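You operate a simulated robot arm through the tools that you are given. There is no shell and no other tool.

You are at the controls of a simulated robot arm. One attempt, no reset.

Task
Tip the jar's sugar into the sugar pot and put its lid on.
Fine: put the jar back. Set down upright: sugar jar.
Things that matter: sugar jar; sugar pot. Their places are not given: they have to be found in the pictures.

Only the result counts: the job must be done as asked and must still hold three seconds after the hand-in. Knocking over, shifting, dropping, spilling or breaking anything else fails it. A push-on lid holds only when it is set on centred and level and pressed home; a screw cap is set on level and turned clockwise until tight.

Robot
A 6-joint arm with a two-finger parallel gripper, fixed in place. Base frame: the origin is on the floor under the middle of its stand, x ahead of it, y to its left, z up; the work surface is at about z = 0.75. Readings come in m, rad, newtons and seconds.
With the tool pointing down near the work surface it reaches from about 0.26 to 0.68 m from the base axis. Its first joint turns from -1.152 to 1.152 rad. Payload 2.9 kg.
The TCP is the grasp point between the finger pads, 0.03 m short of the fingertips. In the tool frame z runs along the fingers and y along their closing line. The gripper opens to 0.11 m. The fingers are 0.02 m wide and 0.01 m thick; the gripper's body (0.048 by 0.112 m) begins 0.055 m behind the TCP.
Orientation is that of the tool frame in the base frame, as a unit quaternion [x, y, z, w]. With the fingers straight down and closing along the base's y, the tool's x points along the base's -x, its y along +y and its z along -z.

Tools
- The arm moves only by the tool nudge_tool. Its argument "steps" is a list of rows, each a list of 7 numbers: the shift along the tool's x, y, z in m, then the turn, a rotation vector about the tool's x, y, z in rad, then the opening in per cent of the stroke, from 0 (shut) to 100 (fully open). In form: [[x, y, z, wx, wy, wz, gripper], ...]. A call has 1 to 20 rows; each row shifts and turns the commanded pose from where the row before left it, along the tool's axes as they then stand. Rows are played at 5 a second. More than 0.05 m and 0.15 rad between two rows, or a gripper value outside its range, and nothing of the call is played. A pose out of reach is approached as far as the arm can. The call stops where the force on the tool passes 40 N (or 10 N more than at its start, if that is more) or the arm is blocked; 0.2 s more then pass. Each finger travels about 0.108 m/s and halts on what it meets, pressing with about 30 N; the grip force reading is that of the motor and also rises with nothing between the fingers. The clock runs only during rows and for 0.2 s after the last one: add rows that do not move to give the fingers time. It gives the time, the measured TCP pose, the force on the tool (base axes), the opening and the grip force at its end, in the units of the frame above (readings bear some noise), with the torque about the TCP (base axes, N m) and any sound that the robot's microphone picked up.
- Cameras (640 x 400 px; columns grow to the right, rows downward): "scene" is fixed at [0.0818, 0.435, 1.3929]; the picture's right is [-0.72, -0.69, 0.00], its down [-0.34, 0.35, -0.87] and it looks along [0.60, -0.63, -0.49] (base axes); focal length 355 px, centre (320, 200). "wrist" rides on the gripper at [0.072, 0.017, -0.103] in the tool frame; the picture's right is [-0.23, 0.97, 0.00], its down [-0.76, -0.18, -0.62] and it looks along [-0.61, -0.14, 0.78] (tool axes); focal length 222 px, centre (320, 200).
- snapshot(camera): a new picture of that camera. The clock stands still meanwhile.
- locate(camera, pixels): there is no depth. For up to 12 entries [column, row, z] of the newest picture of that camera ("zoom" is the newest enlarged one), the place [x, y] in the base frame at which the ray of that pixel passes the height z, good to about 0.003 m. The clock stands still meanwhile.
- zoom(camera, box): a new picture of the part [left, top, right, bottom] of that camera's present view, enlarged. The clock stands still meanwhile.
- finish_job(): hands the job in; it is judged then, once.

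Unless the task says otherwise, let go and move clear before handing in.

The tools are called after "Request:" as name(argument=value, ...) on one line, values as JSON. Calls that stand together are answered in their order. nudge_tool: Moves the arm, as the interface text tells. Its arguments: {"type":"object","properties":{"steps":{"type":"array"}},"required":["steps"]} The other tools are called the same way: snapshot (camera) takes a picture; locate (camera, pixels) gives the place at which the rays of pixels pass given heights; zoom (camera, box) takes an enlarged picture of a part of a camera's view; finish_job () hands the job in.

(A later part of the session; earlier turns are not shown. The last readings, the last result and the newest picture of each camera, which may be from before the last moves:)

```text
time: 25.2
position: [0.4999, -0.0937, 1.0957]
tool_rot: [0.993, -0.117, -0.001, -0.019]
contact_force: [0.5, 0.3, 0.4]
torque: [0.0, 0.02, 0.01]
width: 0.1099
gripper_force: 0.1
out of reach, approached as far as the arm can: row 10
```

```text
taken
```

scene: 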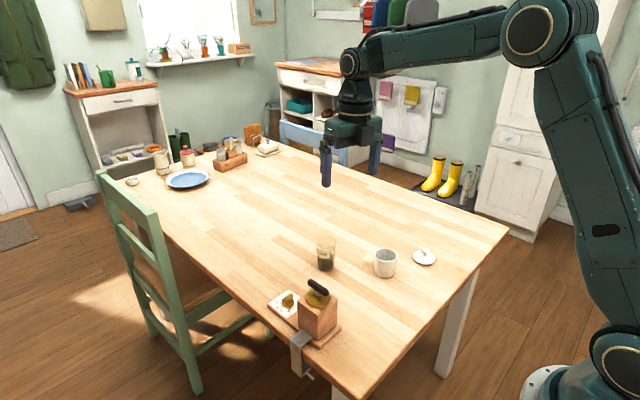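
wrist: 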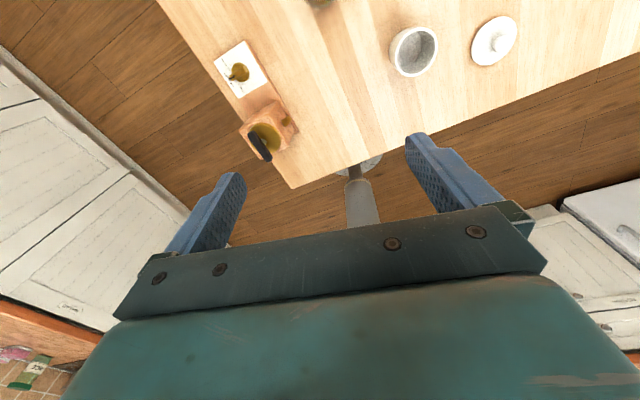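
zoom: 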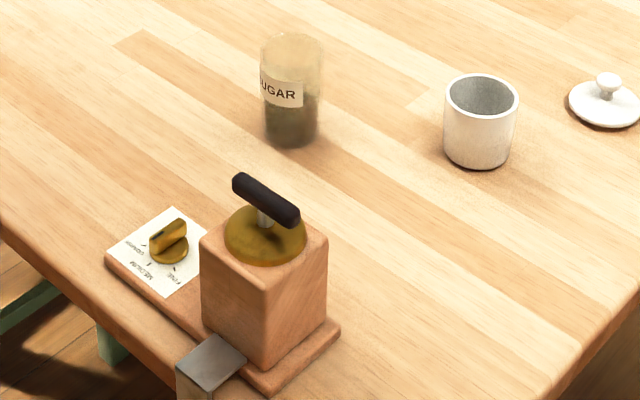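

The grinder occupies x 0.43–0.60, y 0.01–0.075 and the pot's edge is at y≈-0.193, so there is a corridor between. The wrist's turn limit rules out the camera-up pose, so I'll turn back, aim the tool at yaw -0.22, and pitch it to about 33° below horizontal with the camera underneath.

Request:
nudge_tool(steps=[[0, 0, 0, 0, 0, 0.14, 100], [0, 0, 0, 0, 0, 0.14, 100], [0, 0, 0, 0, 0, 0.14, 100], [0, 0, 0, 0, 0, 0.14, 100], [0, 0, 0, 0, 0, 0.14, 100], [0, 0, 0, 0, 0, 0.14, 100], [0, 0, 0, 0, 0, 0.14, 100], [0, 0, 0, 0, 0, 0.14, 100], [0, 0, 0, 0, 0, 0.14, 100], [0, 0, 0, 0, 0, 0.14, 100], [0, 0, 0, 0, 0, 0.14, 100], [0, 0, 0, 0, 0, 0.14, 100], [0, 0, 0, 0, 0, 0.14, 100], [0, 0, 0, 0, 0, 0.14, 100], [0, 0, 0, 0, 0, 0.14, 100], [0, 0, 0, 0, 0, 0.14, 100], [0, 0, 0, 0, 0, 0.14, 100], [0, 0, 0, 0, 0, 0.14, 100], [0, 0, 0, 0, 0, 0.14, 100], [0, 0, 0, 0, 0, 0, 100]])

Request:
nudge_tool(steps=[[0, 0, 0, 0, 0, 0.14, 100], [0, 0, 0, 0, 0, 0.14, 100], [0, 0, 0, 0, 0, 0.11, 100], [0, 0, 0, 0, 0, 0.091, 100], [0, 0, 0, 0, 0, 0, 100]])

```text
time: 29.4
position: [0.5, -0.0941, 1.0948]
tool_rot: [-0.129, 0.992, 0.0, 0.0]
contact_force: [0.2, 0.6, -1.1]
torque: [0.0, 0.0, -0.03]
width: 0.1103
gripper_force: 0.1
```

```text
time: 30.6
position: [0.4986, -0.0945, 1.0929]
tool_rot: [0.11, 0.994, 0.0, 0.0]
contact_force: [0.1, -0.4, 0.0]
torque: [-0.03, -0.01, -0.01]
width: 0.1103
gripper_force: 0.1
```

The yaw is now as wanted (tool x at 2.921 rad, i.e. pointing direction -0.22). Now I'll pitch the tool up to 33° below horizontal at this height.

Request:
nudge_tool(steps=[[0, 0, 0, 0, -0.1422, 0, 100], [0, 0, 0, 0, -0.1422, 0, 100], [0, 0, 0, 0, -0.1422, 0, 100], [0, 0, 0, 0, -0.1422, 0, 100], [0, 0, 0, 0, -0.1422, 0, 100], [0, 0, 0, 0, -0.1422, 0, 100], [0, 0, 0, 0, -0.1422, 0, 100], [0, 0, 0, 0, 0, 0, 100]])

Request:
snapshot(camera="scene")

Request:
snapshot(camera="wrist")

```text
time: 32.4
position: [0.4974, -0.0956, 1.0943]
tool_rot: [0.095, 0.873, -0.052, 0.476]
contact_force: [-0.1, 0.0, -0.6]
torque: [-0.02, 0.02, -0.04]
width: 0.1102
gripper_force: 0.1
```

```text
taken
```

scene: 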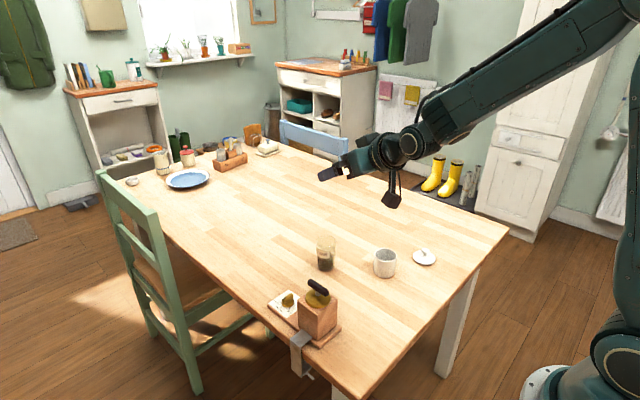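

```text
taken
```

wrist: 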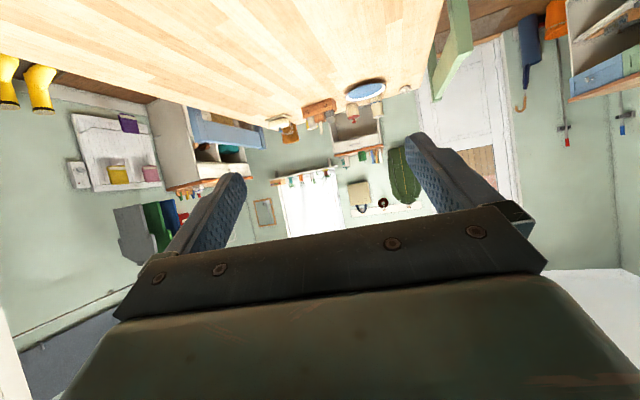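

The pitched pose is reached accurately. Before grasping, I'll test in free air that the tool can roll about its axis by about 2.9 rad, which the pour needs.

Request:
nudge_tool(steps=[[0, 0, 0, 0, 0, 0.148, 100], [0, 0, 0, 0, 0, 0.148, 100], [0, 0, 0, 0, 0, 0.148, 100], [0, 0, 0, 0, 0, 0.148, 100], [0, 0, 0, 0, 0, 0.148, 100], [0, 0, 0, 0, 0, 0.148, 100], [0, 0, 0, 0, 0, 0.148, 100], [0, 0, 0, 0, 0, 0.148, 100], [0, 0, 0, 0, 0, 0.148, 100], [0, 0, 0, 0, 0, 0.148, 100], [0, 0, 0, 0, 0, 0.148, 100], [0, 0, 0, 0, 0, 0.148, 100], [0, 0, 0, 0, 0, 0.148, 100], [0, 0, 0, 0, 0, 0.148, 100], [0, 0, 0, 0, 0, 0.148, 100], [0, 0, 0, 0, 0, 0.148, 100], [0, 0, 0, 0, 0, 0.148, 100], [0, 0, 0, 0, 0, 0.148, 100], [0, 0, 0, 0, 0, 0.148, 100], [0, 0, 0, 0, 0, 0, 100]])

Request:
snapshot(camera="scene")

```text
time: 36.6
position: [0.4989, -0.093, 1.0949]
tool_rot: [0.877, 0.048, 0.46, 0.129]
contact_force: [0.8, 0.1, -0.2]
torque: [0.05, 0.04, -0.05]
width: 0.1098
gripper_force: 0.0
```

```text
taken
```

scene: 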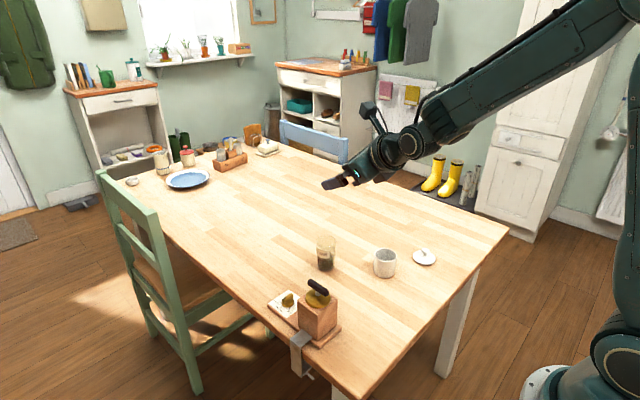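

A roll of 2.81 rad works with the position held. I'll roll back and then move to the pre-grasp pose behind the jar.

Request:
nudge_tool(steps=[[0, 0, 0, 0, 0, -0.148, 100], [0, 0, 0, 0, 0, -0.148, 100], [0, 0, 0, 0, 0, -0.148, 100], [0, 0, 0, 0, 0, -0.148, 100], [0, 0, 0, 0, 0, -0.148, 100], [0, 0, 0, 0, 0, -0.148, 100], [0, 0, 0, 0, 0, -0.148, 100], [0, 0, 0, 0, 0, -0.148, 100], [0, 0, 0, 0, 0, -0.148, 100], [0, 0, 0, 0, 0, -0.148, 100], [0, 0, 0, 0, 0, -0.148, 100], [0, 0, 0, 0, 0, -0.148, 100], [0, 0, 0, 0, 0, -0.148, 100], [0, 0, 0, 0, 0, -0.148, 100], [0, 0, 0, 0, 0, -0.148, 100], [0, 0, 0, 0, 0, -0.148, 100], [0, 0, 0, 0, 0, -0.148, 100], [0, 0, 0, 0, 0, -0.148, 100], [0, 0, 0, 0, 0, -0.148, 100], [0, 0, 0, 0, 0, 0, 100]])

```text
time: 40.8
position: [0.5001, -0.0958, 1.0954]
tool_rot: [0.095, 0.874, -0.053, 0.474]
contact_force: [-0.1, 0.3, -0.6]
torque: [-0.01, -0.01, 0.01]
width: 0.11
gripper_force: 0.1
```

The tool frame is known from the reading, so I'll go down to the pre-grasp point at about (0.497,-0.110,0.865), with the fingers open toward the jar.

Request:
nudge_tool(steps=[[0.03864, -0.00284, 0.02514, 0, 0, 0, 100], [0.03864, -0.00284, 0.02514, 0, 0, 0, 100], [0.03864, -0.00284, 0.02514, 0, 0, 0, 100], [0.03864, -0.00284, 0.02514, 0, 0, 0, 100], [0.03864, -0.00284, 0.02514, 0, 0, 0, 100], [0, 0, 0, 0, 0, 0, 100]])

Request:
snapshot(camera="wrist")

Request:
snapshot(camera="scene")

```text
time: 42.2
position: [0.4969, -0.1083, 0.8652]
tool_rot: [0.095, 0.873, -0.051, 0.475]
contact_force: [0.7, -1.2, 0.6]
torque: [-0.02, -0.03, 0.02]
width: 0.1102
gripper_force: 0.1
```

```text
taken
```

wrist: 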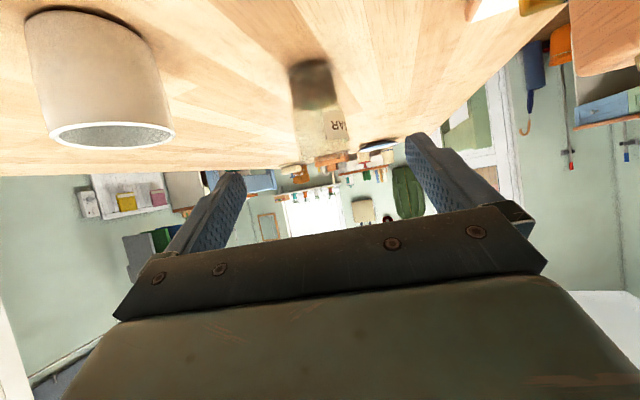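

```text
taken
```

scene: 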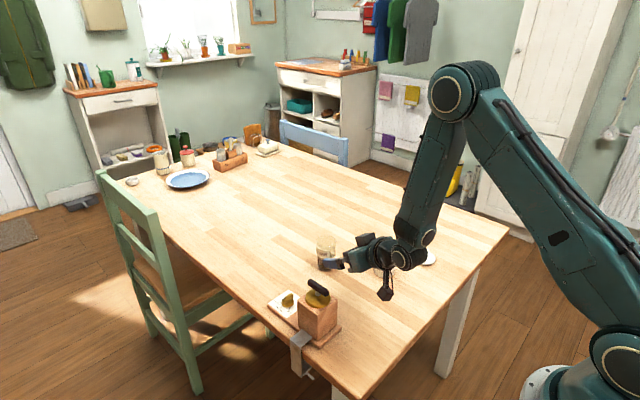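

The jar is between the fingers in the wrist view (rows 60–165, columns 290–350). I'll zoom to check its lateral centring at the grasp row of about 119.

Request:
zoom(camera="wrist", box=[240, 40, 400, 180])

Request:
zoom(camera="scene", box=[290, 210, 450, 310])

```text
2.86 times, centred on (320, 110) of wrist
```

zoom: 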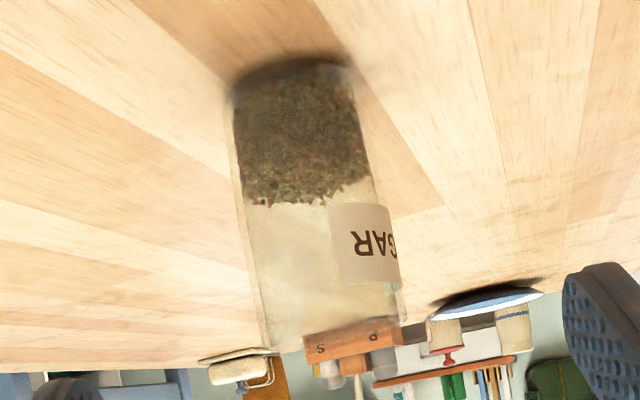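

```text
4.00 times, centred on (370, 260) of scene
```

zoom: 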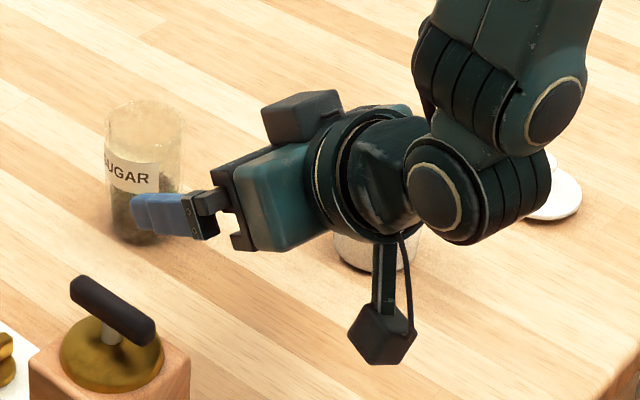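

The jar's centre at the grasp row is at column ~318.7, i.e. about 1.3 mm to the tool's -y. I'll advance 0.09 m along the tool axis with that small correction and check again.

Request:
nudge_tool(steps=[[0, -0.0005, 0.02, 0, 0, 0, 100], [0, -0.0005, 0.02, 0, 0, 0, 100], [0, -0.0003, 0.02, 0, 0, 0, 100], [0, 0, 0.02, 0, 0, 0, 100], [0, 0, 0.01, 0, 0, 0, 100], [0, 0, 0, 0, 0, 0, 100]])

Request:
zoom(camera="wrist", box=[200, 60, 440, 220])

Request:
zoom(camera="scene", box=[290, 210, 450, 310])

```text
time: 43.6
position: [0.5687, -0.1278, 0.8147]
tool_rot: [0.096, 0.874, -0.052, 0.474]
contact_force: [-0.1, 1.1, 0.3]
torque: [-0.02, 0.0, 0.0]
width: 0.1102
gripper_force: 0.0
```

```text
2.50 times, centred on (320, 140) of wrist
```

zoom: 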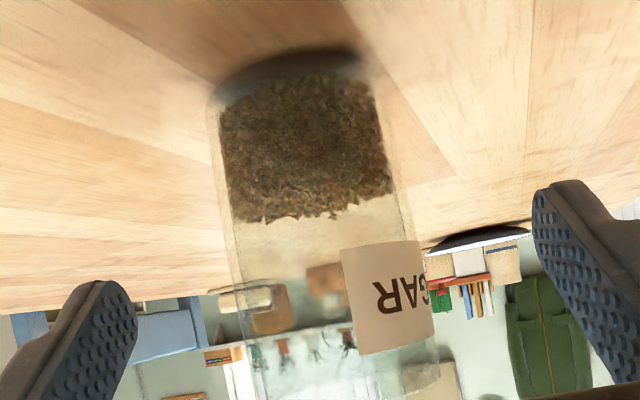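

```text
4.00 times, centred on (370, 260) of scene
```

zoom: 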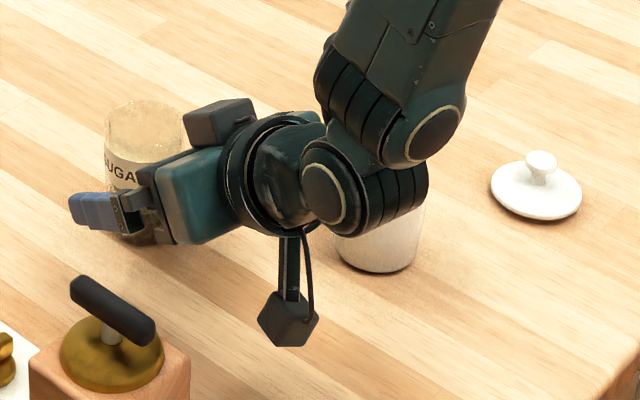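

The jar sits centred between the pads (zoom centre about 323 at row 255). I'll advance the last 0.028 m so the TCP reaches the jar's axis at z≈0.80, and check for contact before closing.

Request:
nudge_tool(steps=[[0, 0.0003, 0.01, 0, 0, 0, 100], [0, 0.0002, 0.01, 0, 0, 0, 100], [0, 0, 0.008, 0, 0, 0, 100], [0, 0, 0, 0, 0, 0, 100]])

Request:
zoom(camera="wrist", box=[200, 60, 440, 260])

Request:
zoom(camera="scene", box=[290, 220, 390, 300])

```text
time: 44.6
position: [0.594, -0.1308, 0.8005]
tool_rot: [0.096, 0.873, -0.052, 0.475]
contact_force: [-0.4, -0.5, -0.7]
torque: [0.0, 0.0, 0.0]
width: 0.1099
gripper_force: 0.0
```

```text
2.00 times, centred on (320, 160) of wrist
```

zoom: 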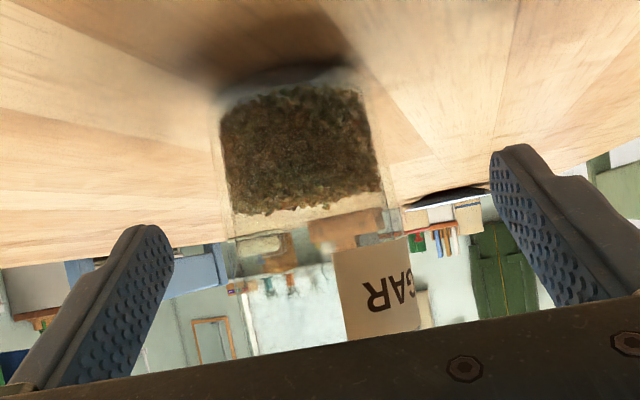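

```text
5.00 times, centred on (340, 260) of scene
```

zoom: 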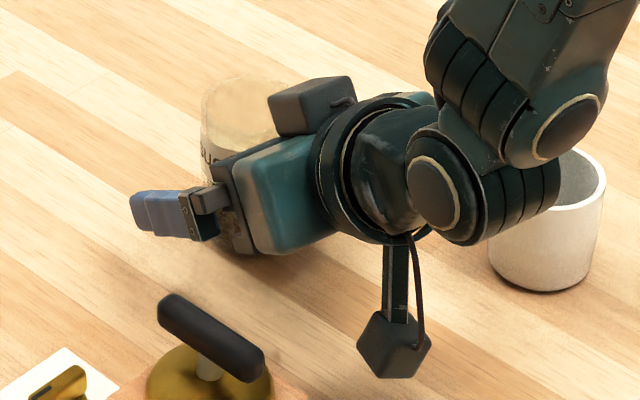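

No contact, and the jar is centred between the pads. I'll close gently in stages onto the jar.

Request:
nudge_tool(steps=[[0, 0, 0, 0, 0, 0, 75], [0, 0, 0, 0, 0, 0, 62], [0, 0, 0, 0, 0, 0, 55], [0, 0, 0, 0, 0, 0, 50], [0, 0, 0, 0, 0, 0, 47], [0, 0, 0, 0, 0, 0, 44], [0, 0, 0, 0, 0, 0, 40], [0, 0, 0, 0, 0, 0, 30], [0, 0, 0, 0, 0, 0, 20], [0, 0, 0, 0, 0, 0, 20]])

Request:
zoom(camera="wrist", box=[200, 60, 440, 260])

Request:
zoom(camera="scene", box=[290, 220, 390, 300])

```text
time: 46.8
position: [0.5945, -0.1298, 0.801]
tool_rot: [0.096, 0.873, -0.052, 0.475]
contact_force: [0.2, 0.0, 1.2]
torque: [-0.05, -0.01, 0.0]
width: 0.0503
gripper_force: 29.5
```

```text
2.00 times, centred on (320, 160) of wrist
```

zoom: 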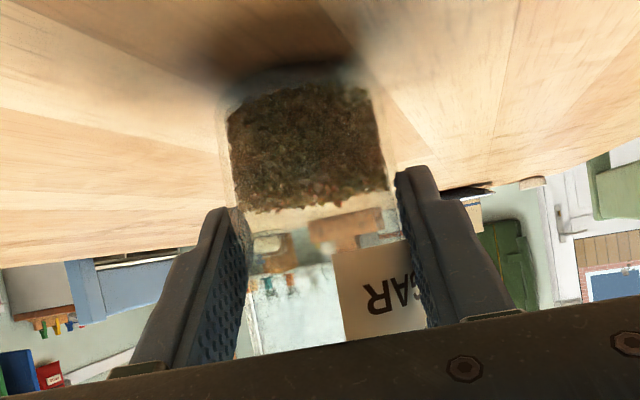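

```text
5.00 times, centred on (340, 260) of scene
```

zoom: 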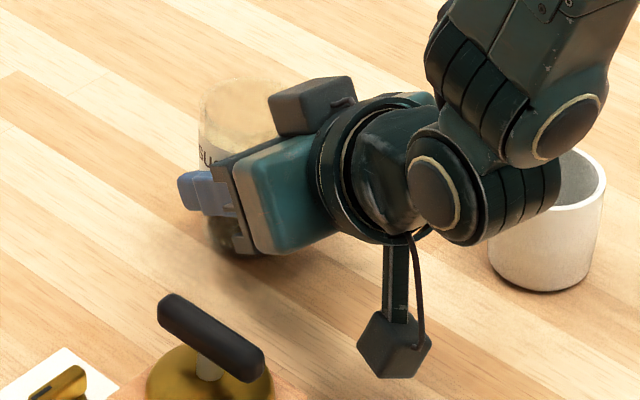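

The jar is held (width 0.0503, about 30 N). I'll lift it straight up in base z, first a little and then 0.12 m, and verify.

Request:
nudge_tool(steps=[[-0.0042, 0, -0.0027, 0, 0, 0, 20], [-0.0084, 0, -0.0055, 0, 0, 0, 20], [-0.0168, 0, -0.0109, 0, 0, 0, 20], [-0.0252, 0, -0.0164, 0, 0, 0, 20], [-0.0252, 0, -0.0164, 0, 0, 0, 20], [-0.0252, 0, -0.0164, 0, 0, 0, 20], [0, 0, 0, 0, 0, 0, 20]])

Request:
snapshot(camera="scene")

Request:
zoom(camera="scene", box=[290, 180, 410, 270])

```text
time: 48.4
position: [0.5922, -0.1313, 0.9246]
tool_rot: [0.095, 0.874, -0.052, 0.474]
contact_force: [0.5, -0.1, -2.0]
torque: [0.03, 0.01, -0.03]
width: 0.05
gripper_force: 30.3
```

```text
taken
```

scene: 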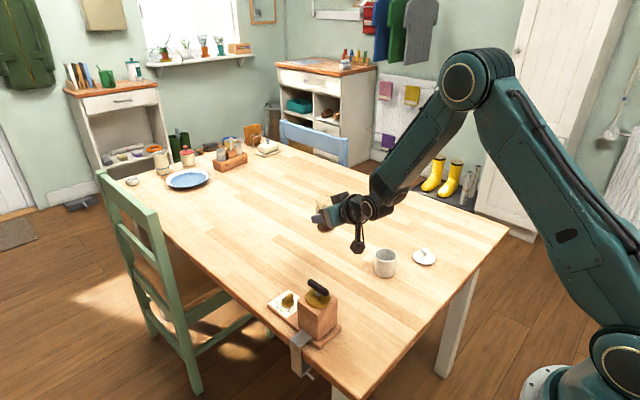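

```text
4.44 times, centred on (350, 225) of scene
```

zoom: 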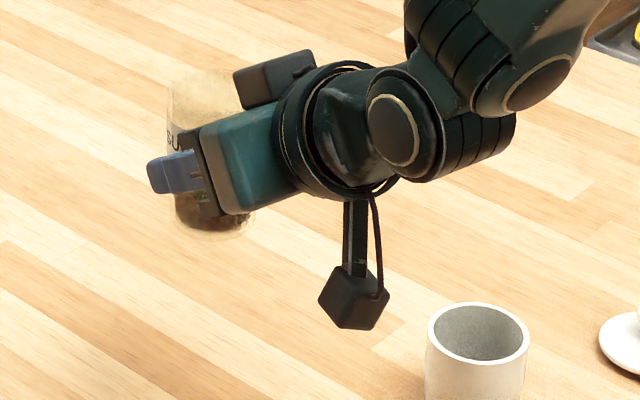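

The jar is lifted with a weight of about 2 N. I've worked out the pour keyframes in the tool frame: pitch the tool to 15° below horizontal, yaw to -0.39 rad, and bring the jar beside and above the pot before rolling.

Request:
nudge_tool(steps=[[0, 0, 0, 0, -0.105, 0, 20], [0, 0, 0, 0, -0.105, 0, 20], [0, 0, 0, 0, -0.105, 0, 20], [0, 0, 0, 0.0821, 0, 0.022, 20], [0, 0, 0, 0.0821, 0, 0.022, 20], [0.0027, -0.0255, -0.0171, 0, 0, 0, 20], [0.0027, -0.0255, -0.0171, 0, 0, 0, 20], [0.0027, -0.0255, -0.0171, 0, 0, 0, 20], [0, 0, 0, 0, 0, 0, 20]])

Request:
snapshot(camera="scene")

Request:
zoom(camera="scene", box=[310, 180, 430, 290])

Request:
snapshot(camera="wrist")

```text
time: 50.4
position: [0.5162, -0.1823, 0.9339]
tool_rot: [0.153, 0.778, -0.117, 0.598]
contact_force: [-0.2, -0.2, -1.7]
torque: [-0.03, 0.02, 0.03]
width: 0.0503
gripper_force: 29.8
```

```text
taken
```

scene: 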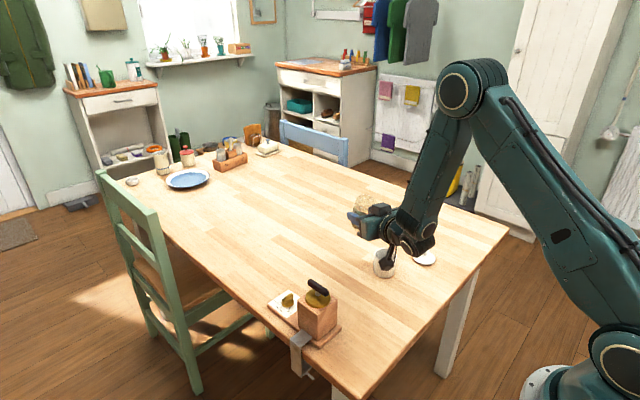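

```text
3.64 times, centred on (370, 235) of scene
```

zoom: 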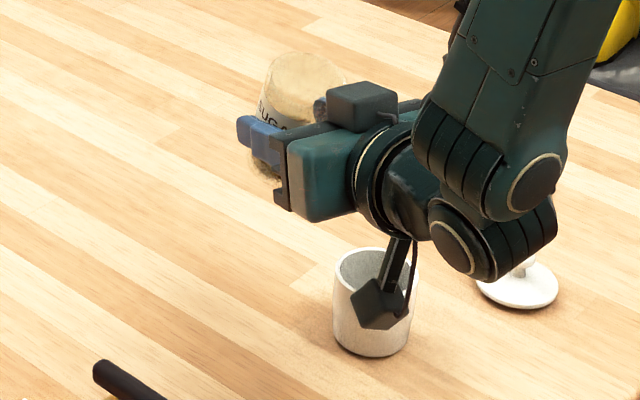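

```text
taken
```

wrist: 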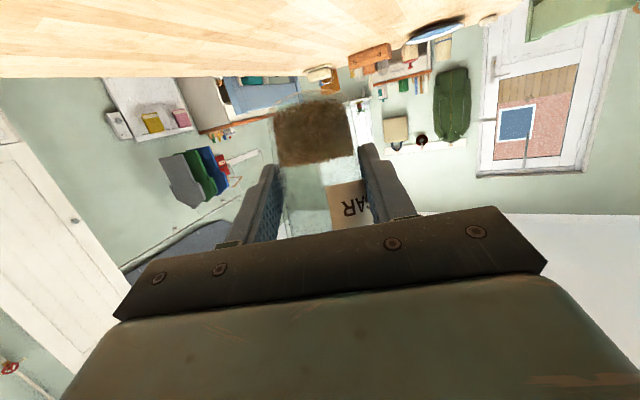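

The jar is beside and above the pot at (0.516,-0.182,0.934) with all axes as planned. I'll roll the tool by 60° at this height, which is still below the pouring angle, and look.

Request:
nudge_tool(steps=[[0, 0, 0, 0, 0, 0.1309, 20], [0, 0, 0, 0, 0, 0.1309, 20], [0, 0, 0, 0, 0, 0.1309, 20], [0, 0, 0, 0, 0, 0.1309, 20], [0, 0, 0, 0, 0, 0.1309, 20], [0, 0, 0, 0, 0, 0.1309, 20], [0, 0, 0, 0, 0, 0.1309, 20], [0, 0, 0, 0, 0, 0.1309, 20], [0, 0, 0, 0, 0, 0, 20]])

Request:
zoom(camera="scene", box=[310, 180, 430, 290])

Request:
snapshot(camera="wrist")

```text
time: 52.4
position: [0.5171, -0.1814, 0.9307]
tool_rot: [0.523, 0.596, 0.196, 0.577]
contact_force: [-0.3, 0.7, -1.4]
torque: [-0.01, 0.02, 0.02]
width: 0.0505
gripper_force: 30.1
```

```text
3.64 times, centred on (370, 235) of scene
```

zoom: 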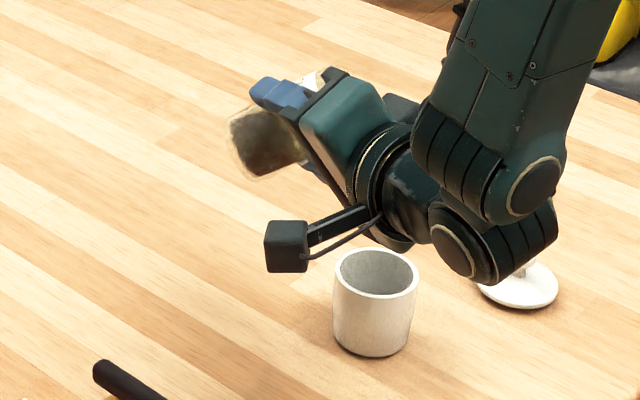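

```text
taken
```

wrist: 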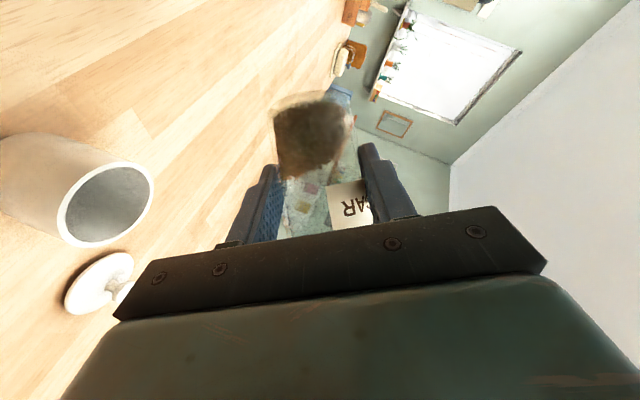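

The jar has rolled toward the pot's side; the pot's open mouth is visible in the wrist view at about (106,205). I'll use that to double-check the pot's centre.

Request:
zoom(camera="wrist", box=[0, 120, 180, 320])

Request:
locate(camera="wrist", pixels=[[106, 205, 0.811], [59, 222, 0.811], [153, 186, 0.811], [107, 163, 0.811], [105, 246, 0.811]])

Request:
zoom(camera="scene", box=[365, 240, 405, 282])

```text
2.00 times, centred on (90, 220) of wrist
```

zoom: 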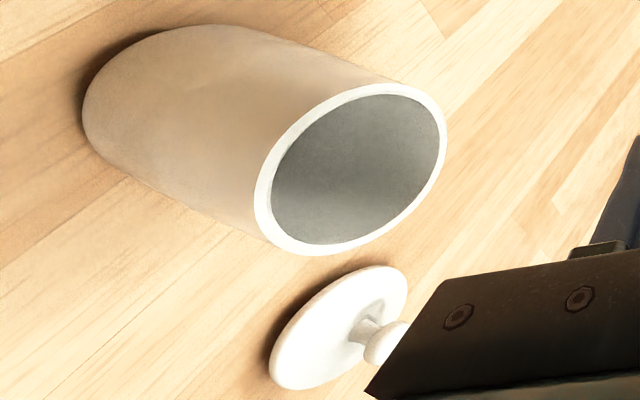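

```text
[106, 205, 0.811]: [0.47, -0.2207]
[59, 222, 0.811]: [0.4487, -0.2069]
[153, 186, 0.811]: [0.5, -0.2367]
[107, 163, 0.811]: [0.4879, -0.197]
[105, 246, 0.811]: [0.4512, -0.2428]
```

```text
9.52 times, centred on (385, 261) of scene
```

zoom: 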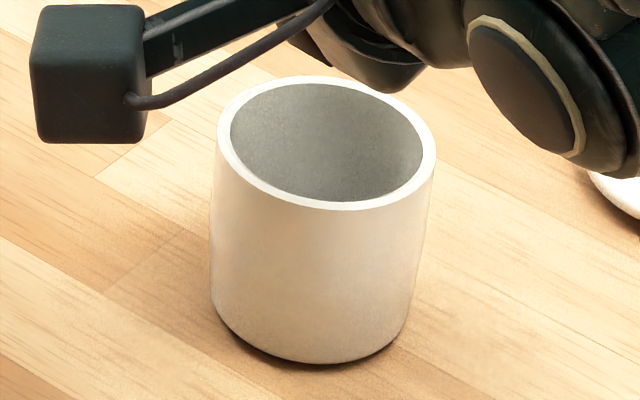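

Both views put the pot's centre at about (0.471,-0.222), matching my plan. I'll now roll from 60° to 90° while lowering the jar so its lip stays over the pot about 3 cm above the rim.

Request:
nudge_tool(steps=[[0.00565, -0.01459, 0.00414, 0, 0, 0.1309, 20], [0.0037, -0.0152, 0.00414, 0, 0, 0.1309, 20], [0.00168, -0.01555, 0.00414, 0, 0, 0.1309, 20], [-0.00036, -0.01564, 0.00414, 0, 0, 0.1309, 20], [0, 0, 0, 0, 0, 0, 20]])

Request:
zoom(camera="scene", box=[330, 200, 430, 290])

Request:
snapshot(camera="wrist")

```text
time: 53.6
position: [0.5114, -0.1908, 0.8682]
tool_rot: [0.658, 0.442, 0.34, 0.506]
contact_force: [-0.5, -0.6, -1.6]
torque: [-0.02, 0.01, 0.0]
width: 0.05
gripper_force: 30.1
```

```text
4.44 times, centred on (380, 245) of scene
```

zoom: 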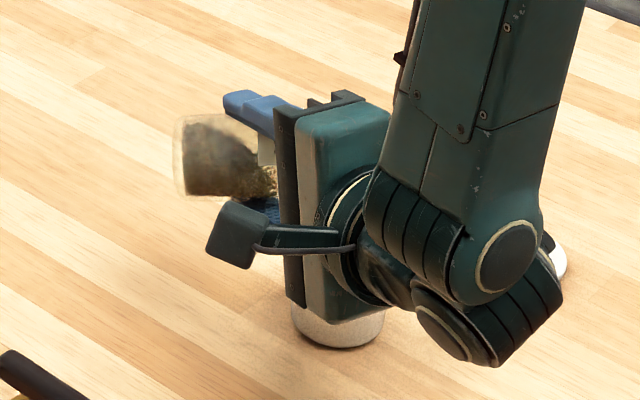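

```text
taken
```

wrist: 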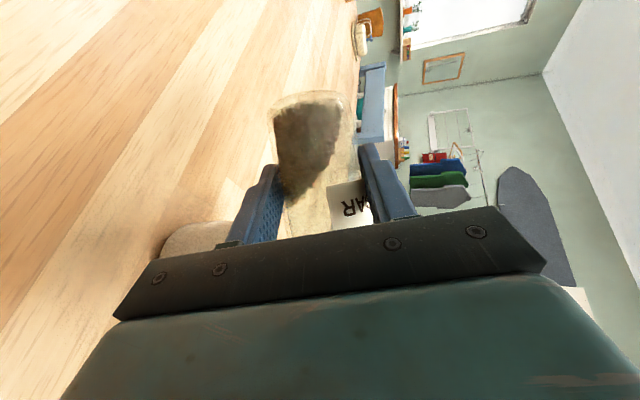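

The TCP is at the planned offset from the pot and the contents are sliding toward the mouth; no spill is visible. I'll roll slowly from 90° to 105° with pauses, keeping the lip over the pot.

Request:
nudge_tool(steps=[[-0.0015, -0.0033, 0.0009, 0, 0, 0.06545, 20], [0, 0, 0, 0, 0, 0, 20], [-0.0015, -0.0033, 0.0009, 0, 0, 0.06545, 20], [0, 0, 0, 0, 0, 0, 20], [-0.0018, -0.0012, 0.0004, 0, 0, 0.06545, 20], [0, 0, 0, 0, 0, 0, 20], [-0.0018, -0.0012, 0.0004, 0, 0, 0.06545, 20], [0, 0, 0, 0, 0, 0, 20], [0, 0, 0, 0, 0, 0, 20]])

Request:
zoom(camera="scene", box=[330, 200, 430, 290])

Request:
snapshot(camera="wrist")

```text
time: 55.6
position: [0.5097, -0.196, 0.8576]
tool_rot: [0.71, 0.352, 0.403, 0.457]
contact_force: [0.2, -0.1, -1.2]
torque: [-0.02, 0.02, 0.01]
width: 0.0501
gripper_force: 29.4
```

```text
4.44 times, centred on (380, 245) of scene
```

zoom: 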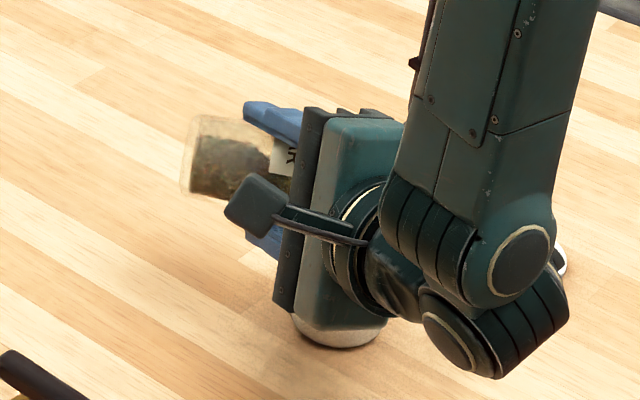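

```text
taken
```

wrist: 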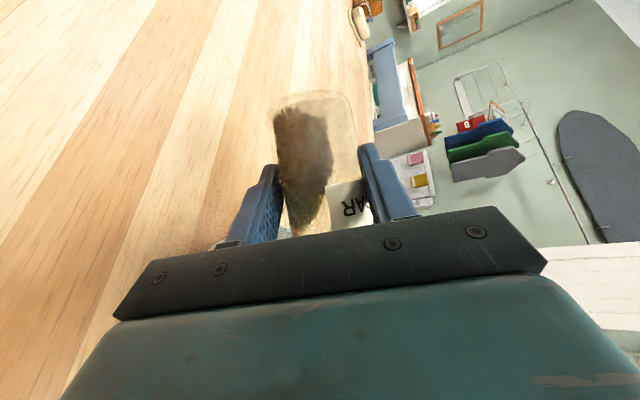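

Positions track the plan (offset F 0.026, L 0.040) and the contents are near the mouth. Continuing the slow roll to 120°.

Request:
nudge_tool(steps=[[-0.00195, 0.0001, 0, 0, 0, 0.06545, 20], [0, 0, 0, 0, 0, 0, 20], [0, 0, 0, 0, 0, 0, 20], [-0.00195, 0.0001, 0, 0, 0, 0.06545, 20], [0, 0, 0, 0, 0, 0, 20], [0, 0, 0, 0, 0, 0, 20], [-0.0016, 0.0012, -0.0003, 0, 0, 0.06545, 20], [0, 0, 0, 0, 0, 0, 20], [0, 0, 0, 0, 0, 0, 20], [-0.0016, 0.0012, -0.0003, 0, 0, 0.06545, 20], [0, 0, 0, 0, 0, 0, 20], [0, 0, 0, 0, 0, 0, 20]])

Request:
zoom(camera="scene", box=[330, 200, 430, 290])

Request:
snapshot(camera="wrist")

```text
time: 58.2
position: [0.5065, -0.2027, 0.858]
tool_rot: [0.75, 0.257, 0.459, 0.4]
contact_force: [-0.5, -0.1, -2.9]
torque: [0.0, 0.06, 0.0]
width: 0.0501
gripper_force: 30.2
```

```text
4.44 times, centred on (380, 245) of scene
```

zoom: 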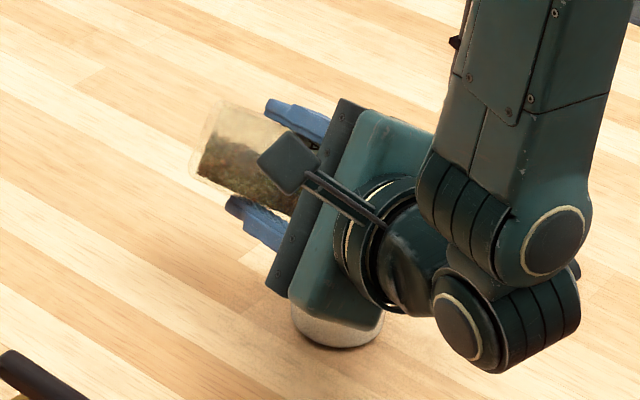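

```text
taken
```

wrist: 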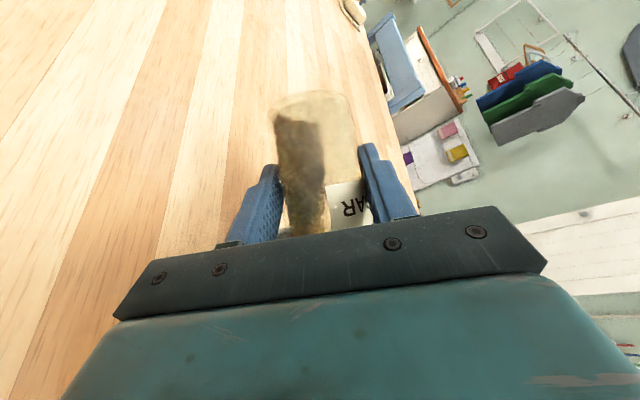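

At 120° the content layer in the jar has thinned, so it is flowing; nothing shows on the table. I'll enlarge the jar and the visible table area before continuing.

Request:
zoom(camera="wrist", box=[200, 70, 420, 240])

Request:
zoom(camera="scene", box=[365, 245, 425, 295])

```text
2.35 times, centred on (310, 155) of wrist
```

zoom: 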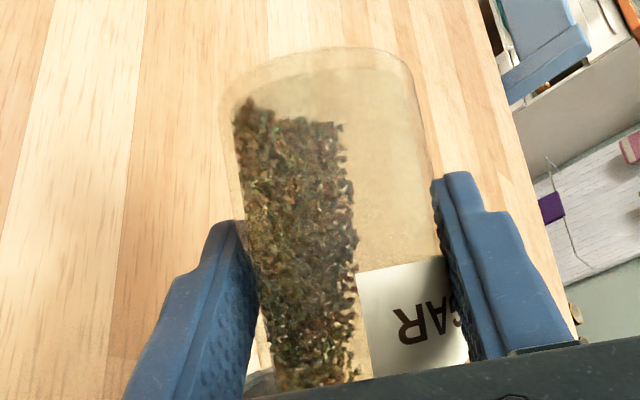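

```text
8.00 times, centred on (395, 270) of scene
```

zoom: 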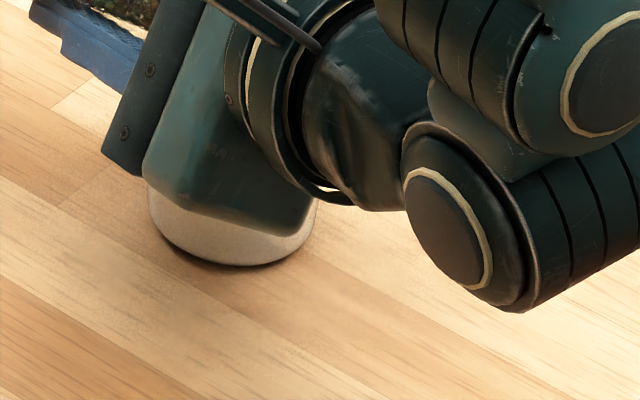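

The contents lie along the lower wall and are feeding out through the mouth with no spill on the table. Continuing slowly to 135°.

Request:
nudge_tool(steps=[[-0.0016, 0.0015, -0.0004, 0, 0, 0.06545, 20], [0, 0, 0, 0, 0, 0, 20], [0, 0, 0, 0, 0, 0, 20], [0, 0, 0, 0, 0, 0, 20], [-0.0016, 0.0015, -0.0004, 0, 0, 0.06545, 20], [0, 0, 0, 0, 0, 0, 20], [0, 0, 0, 0, 0, 0, 20], [0, 0, 0, 0, 0, 0, 20], [-0.0014, 0.0016, -0.0004, 0, 0, 0.06545, 20], [0, 0, 0, 0, 0, 0, 20], [0, 0, 0, 0, 0, 0, 20], [0, 0, 0, 0, 0, 0, 20], [-0.0014, 0.0016, -0.0004, 0, 0, 0.06545, 20], [0, 0, 0, 0, 0, 0, 20], [0, 0, 0, 0, 0, 0, 20], [0, 0, 0, 0, 0, 0, 20]])

Request:
zoom(camera="wrist", box=[200, 70, 420, 240])

Request:
zoom(camera="scene", box=[330, 200, 430, 290])

```text
time: 61.6
position: [0.5032, -0.2096, 0.8599]
tool_rot: [0.777, 0.157, 0.507, 0.338]
contact_force: [0.3, 0.4, -1.5]
torque: [0.0, 0.02, -0.01]
width: 0.0501
gripper_force: 29.9
```

```text
2.35 times, centred on (310, 155) of wrist
```

zoom: 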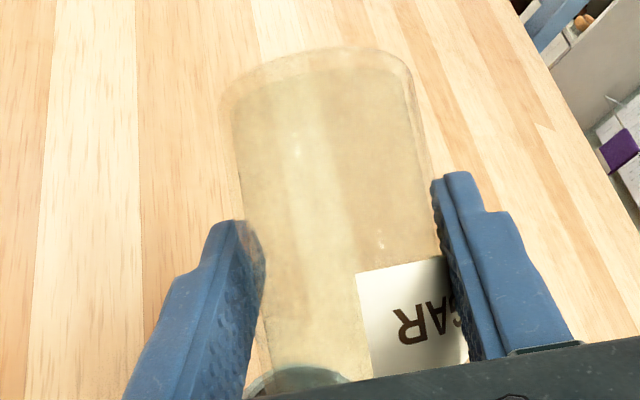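

```text
4.44 times, centred on (380, 245) of scene
```

zoom: 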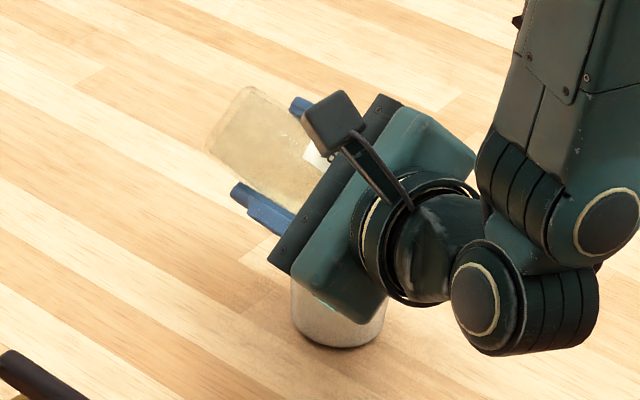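

The jar looks empty now at 135°. I'll go on to 150° to make sure nothing remains near the mouth.

Request:
nudge_tool(steps=[[-0.0012, 0.0018, -0.0005, 0, 0, 0.06545, 20], [0, 0, 0, 0, 0, 0, 20], [-0.0012, 0.0018, -0.0005, 0, 0, 0.06545, 20], [0, 0, 0, 0, 0, 0, 20], [-0.0008, 0.0021, -0.0005, 0, 0, 0.06545, 20], [0, 0, 0, 0, 0, 0, 20], [-0.0008, 0.0021, -0.0005, 0, 0, 0.06545, 20], [0, 0, 0, 0, 0, 0, 20], [0, 0, 0, 0, 0, 0, 20], [0, 0, 0, 0, 0, 0, 20], [0, 0, 0, 0, 0, 0, 20], [0, 0, 0, 0, 0, 0, 20]])

Request:
snapshot(camera="wrist")

Request:
zoom(camera="scene", box=[330, 200, 430, 290])

```text
time: 64.2
position: [0.5, -0.2182, 0.8615]
tool_rot: [0.791, 0.053, 0.548, 0.268]
contact_force: [-0.2, 0.4, -1.1]
torque: [0.0, 0.05, 0.0]
width: 0.0501
gripper_force: 30.5
```

```text
taken
```

wrist: 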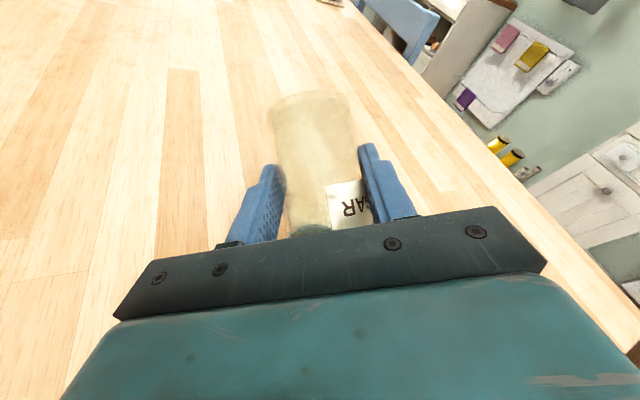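

```text
4.44 times, centred on (380, 245) of scene
```

zoom: 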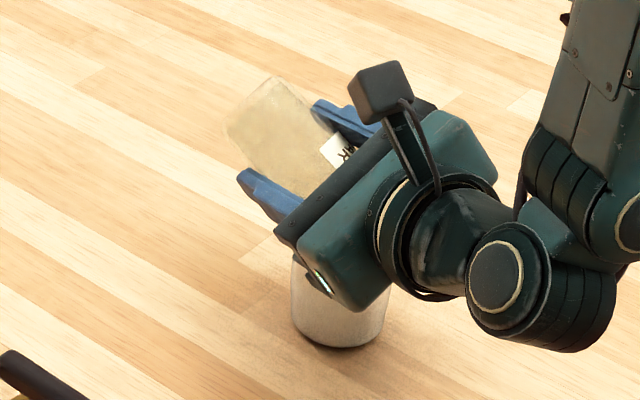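

The jar is visibly empty. I'll raise it straight up 0.07 m over the pot, then check the pot before rolling the jar back upright.

Request:
nudge_tool(steps=[[0.0084, 0.0048, -0.0026, 0, 0, 0, 20], [0.0209, 0.0121, -0.0065, 0, 0, 0, 20], [0.0293, 0.0169, -0.0091, 0, 0, 0, 20], [0, 0, 0, 0, 0, 0, 20]])

Request:
zoom(camera="scene", box=[330, 190, 430, 290])

```text
time: 65.2
position: [0.4965, -0.2176, 0.9325]
tool_rot: [0.791, 0.054, 0.547, 0.267]
contact_force: [0.6, 0.6, -1.3]
torque: [0.0, 0.01, 0.02]
width: 0.0502
gripper_force: 30.4
```

```text
4.00 times, centred on (380, 240) of scene
```

zoom: 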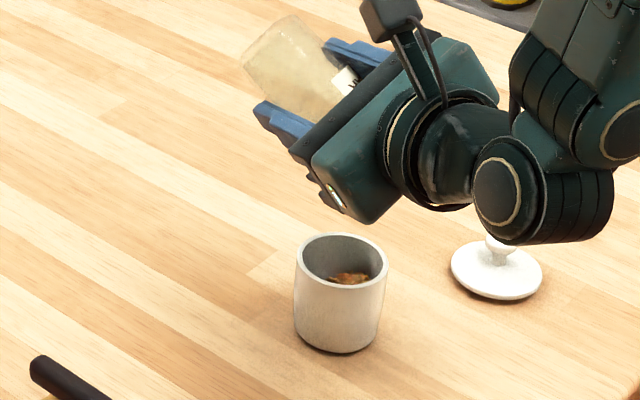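

The pot now holds the contents (visible at (348,278) in the zoom) and the table around it is clean. I'll roll the jar back upright.

Request:
nudge_tool(steps=[[0, 0, 0, 0, 0, -0.1309, 20], [0, 0, 0, 0, 0, -0.1309, 20], [0, 0, 0, 0, 0, -0.1309, 20], [0, 0, 0, 0, 0, -0.1309, 20], [0, 0, 0, 0, 0, -0.1309, 20], [0, 0, 0, 0, 0, -0.1309, 20], [0, 0, 0, 0, 0, -0.1309, 20], [0, 0, 0, 0, 0, -0.1309, 20], [0, 0, 0, 0, 0, -0.1309, 20], [0, 0, 0, 0, 0, -0.1309, 20], [0, 0, 0, 0, 0, -0.1309, 20], [0, 0, 0, 0, 0, -0.1309, 20], [0, 0, 0, 0, 0, -0.1309, 20], [0, 0, 0, 0, 0, -0.1309, 20], [0, 0, 0, 0, 0, -0.1309, 20], [0, 0, 0, 0, 0, -0.1309, 20], [0, 0, 0, 0, 0, -0.1309, 20], [0, 0, 0, 0, 0, -0.1309, 20], [0, 0, 0, 0, 0, -0.1309, 20], [0, 0, 0, 0, 0, -0.1309, 20]])

Request:
snapshot(camera="scene")

Request:
snapshot(camera="wrist")

```text
time: 69.4
position: [0.4978, -0.2174, 0.9329]
tool_rot: [0.152, 0.778, -0.118, 0.598]
contact_force: [0.4, 0.5, -1.2]
torque: [0.02, 0.04, -0.02]
width: 0.0498
gripper_force: 29.9
```

```text
taken
```

scene: 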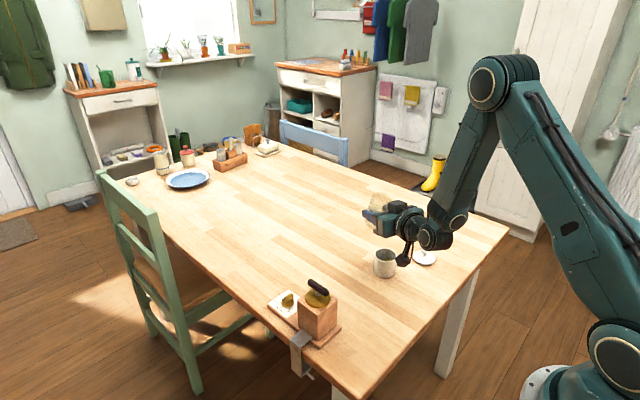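

```text
taken
```

wrist: 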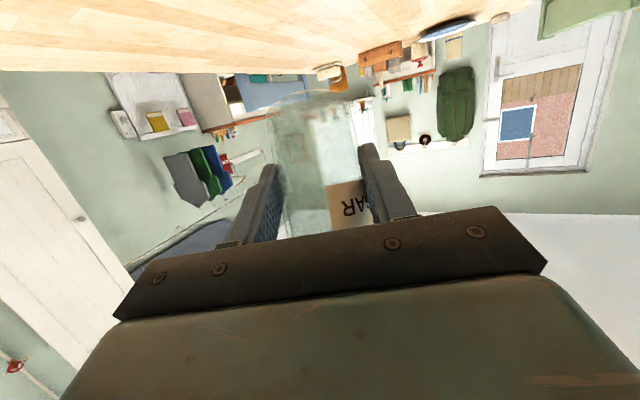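

The jar is upright again in the hand and empty. I'll carry it back over its original spot and restore the grasp orientation (33° pitch, yaw -0.22).

Request:
nudge_tool(steps=[[-0.0041, 0.0293, 0.0134, 0, 0, 0, 20], [-0.0041, 0.0293, 0.0134, 0, 0, 0, 20], [-0.0041, 0.0293, 0.0134, 0, 0, 0, 20], [-0.0041, 0.0293, 0.0134, 0, 0, 0, 20], [0, 0, 0, -0.0821, 0, -0.022, 20], [0, 0, 0, -0.0821, 0, -0.022, 20], [0, 0, 0, 0, 0.105, 0, 20], [0, 0, 0, 0, 0.105, 0, 20], [0, 0, 0, 0, 0.105, 0, 20], [0, 0, 0, 0, 0, 0, 20]])

Request:
zoom(camera="scene", box=[290, 180, 410, 290])

Request:
snapshot(camera="wrist")

```text
time: 71.6
position: [0.5941, -0.131, 0.9341]
tool_rot: [0.096, 0.874, -0.052, 0.474]
contact_force: [-0.6, 0.5, -1.5]
torque: [-0.02, 0.04, 0.01]
width: 0.0501
gripper_force: 29.9
```

```text
3.64 times, centred on (350, 235) of scene
```

zoom: 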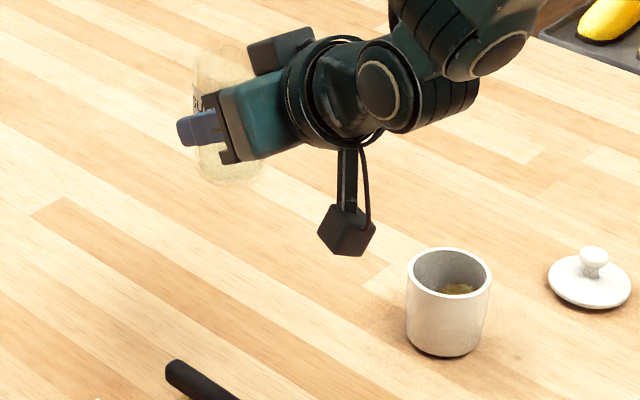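

```text
taken
```

wrist: 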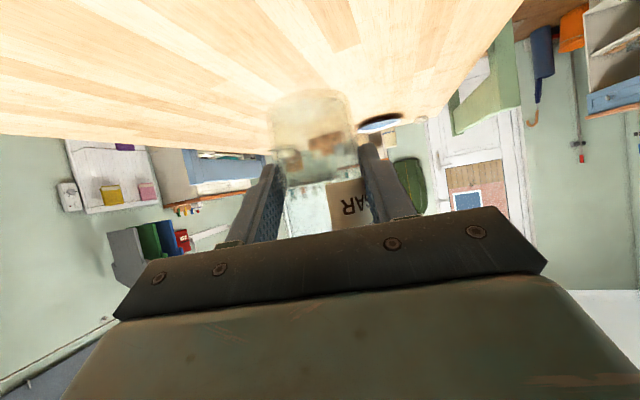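

The orientation matches the original grasp and the TCP is over the old spot. I'll lower 0.12 m, then creep down to the table.

Request:
nudge_tool(steps=[[0.0336, 0, 0.0218, 0, 0, 0, 20], [0.0336, 0, 0.0218, 0, 0, 0, 20], [0.0252, 0, 0.0164, 0, 0, 0, 20], [0.0084, 0, 0.0055, 0, 0, 0, 20], [0, 0, 0, 0, 0, 0, 20]])

Request:
zoom(camera="wrist", box=[200, 60, 440, 260])

```text
time: 72.8
position: [0.5949, -0.1303, 0.8153]
tool_rot: [0.095, 0.873, -0.052, 0.475]
contact_force: [-0.5, 0.4, -1.3]
torque: [0.01, 0.01, 0.02]
width: 0.05
gripper_force: 30.1
```

```text
2.00 times, centred on (320, 160) of wrist
```

zoom: 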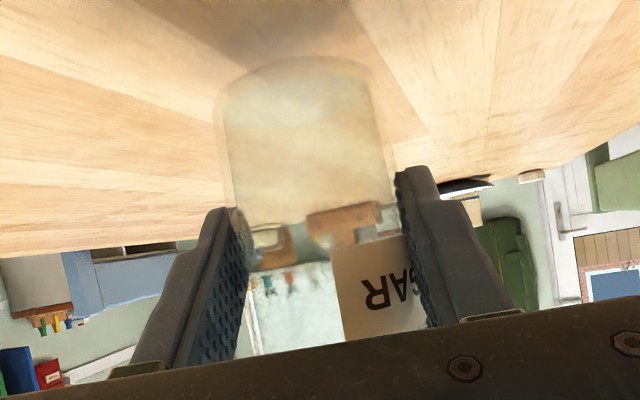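

The jar is about 14 mm above its rest height. I'll creep down in small steps and watch the contact force.

Request:
nudge_tool(steps=[[0.0042, 0, 0.0027, 0, 0, 0, 20], [0.0034, 0, 0.0022, 0, 0, 0, 20], [0.0021, 0, 0.0014, 0, 0, 0, 20], [0, 0, 0, 0, 0, 0, 20]])

Request:
nudge_tool(steps=[[0.00084, 0, 0.00055, 0, 0, 0, 20], [0.00084, 0, 0.00055, 0, 0, 0, 20], [0, 0, 0, 0, 0, 0, 20]])

```text
time: 73.8
position: [0.5935, -0.1302, 0.8036]
tool_rot: [0.096, 0.873, -0.052, 0.474]
contact_force: [0.3, 0.7, -1.4]
torque: [-0.01, 0.01, 0.0]
width: 0.0501
gripper_force: 29.6
```

```text
time: 74.6
position: [0.5953, -0.1293, 0.8017]
tool_rot: [0.095, 0.872, -0.052, 0.477]
contact_force: [-2.4, 2.5, 10.8]
torque: [-0.07, 0.13, -0.02]
width: 0.0501
gripper_force: 30.4
```

The jar touched the table (10.8 N at z≈0.8017). I'll ease up half a millimetre and open the fingers gradually.

Request:
nudge_tool(steps=[[-0.0004, 0, -0.0003, 0, 0, 0, 20], [0, 0, 0, 0, 0, 0, 46], [0, 0, 0, 0, 0, 0, 48], [0, 0, 0, 0, 0, 0, 52], [0, 0, 0, 0, 0, 0, 60], [0, 0, 0, 0, 0, 0, 75], [0, 0, 0, 0, 0, 0, 100], [0, 0, 0, 0, 0, 0, 100], [0, 0, 0, 0, 0, 0, 100]])

Request:
zoom(camera="wrist", box=[200, 60, 440, 260])

Request:
zoom(camera="scene", box=[290, 220, 390, 300])

```text
time: 76.6
position: [0.5944, -0.131, 0.8014]
tool_rot: [0.096, 0.873, -0.053, 0.475]
contact_force: [0.3, 0.6, -0.1]
torque: [0.04, -0.01, -0.04]
width: 0.11
gripper_force: 0.1
```

```text
2.00 times, centred on (320, 160) of wrist
```

zoom: 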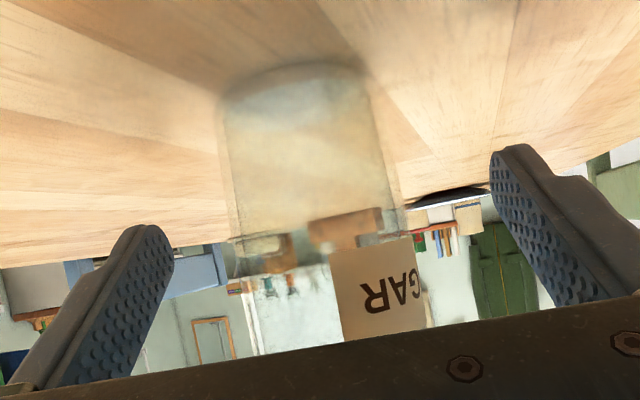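

```text
5.00 times, centred on (340, 260) of scene
```

zoom: 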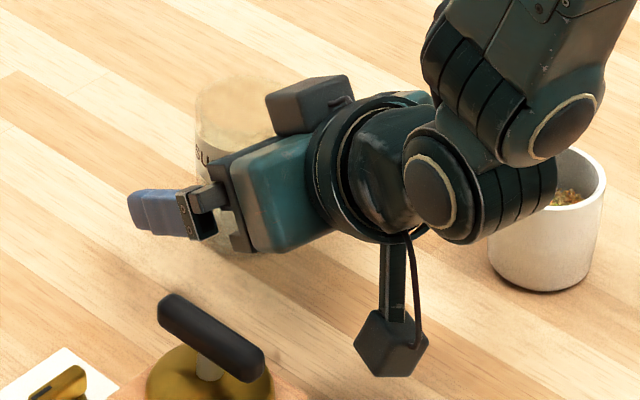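

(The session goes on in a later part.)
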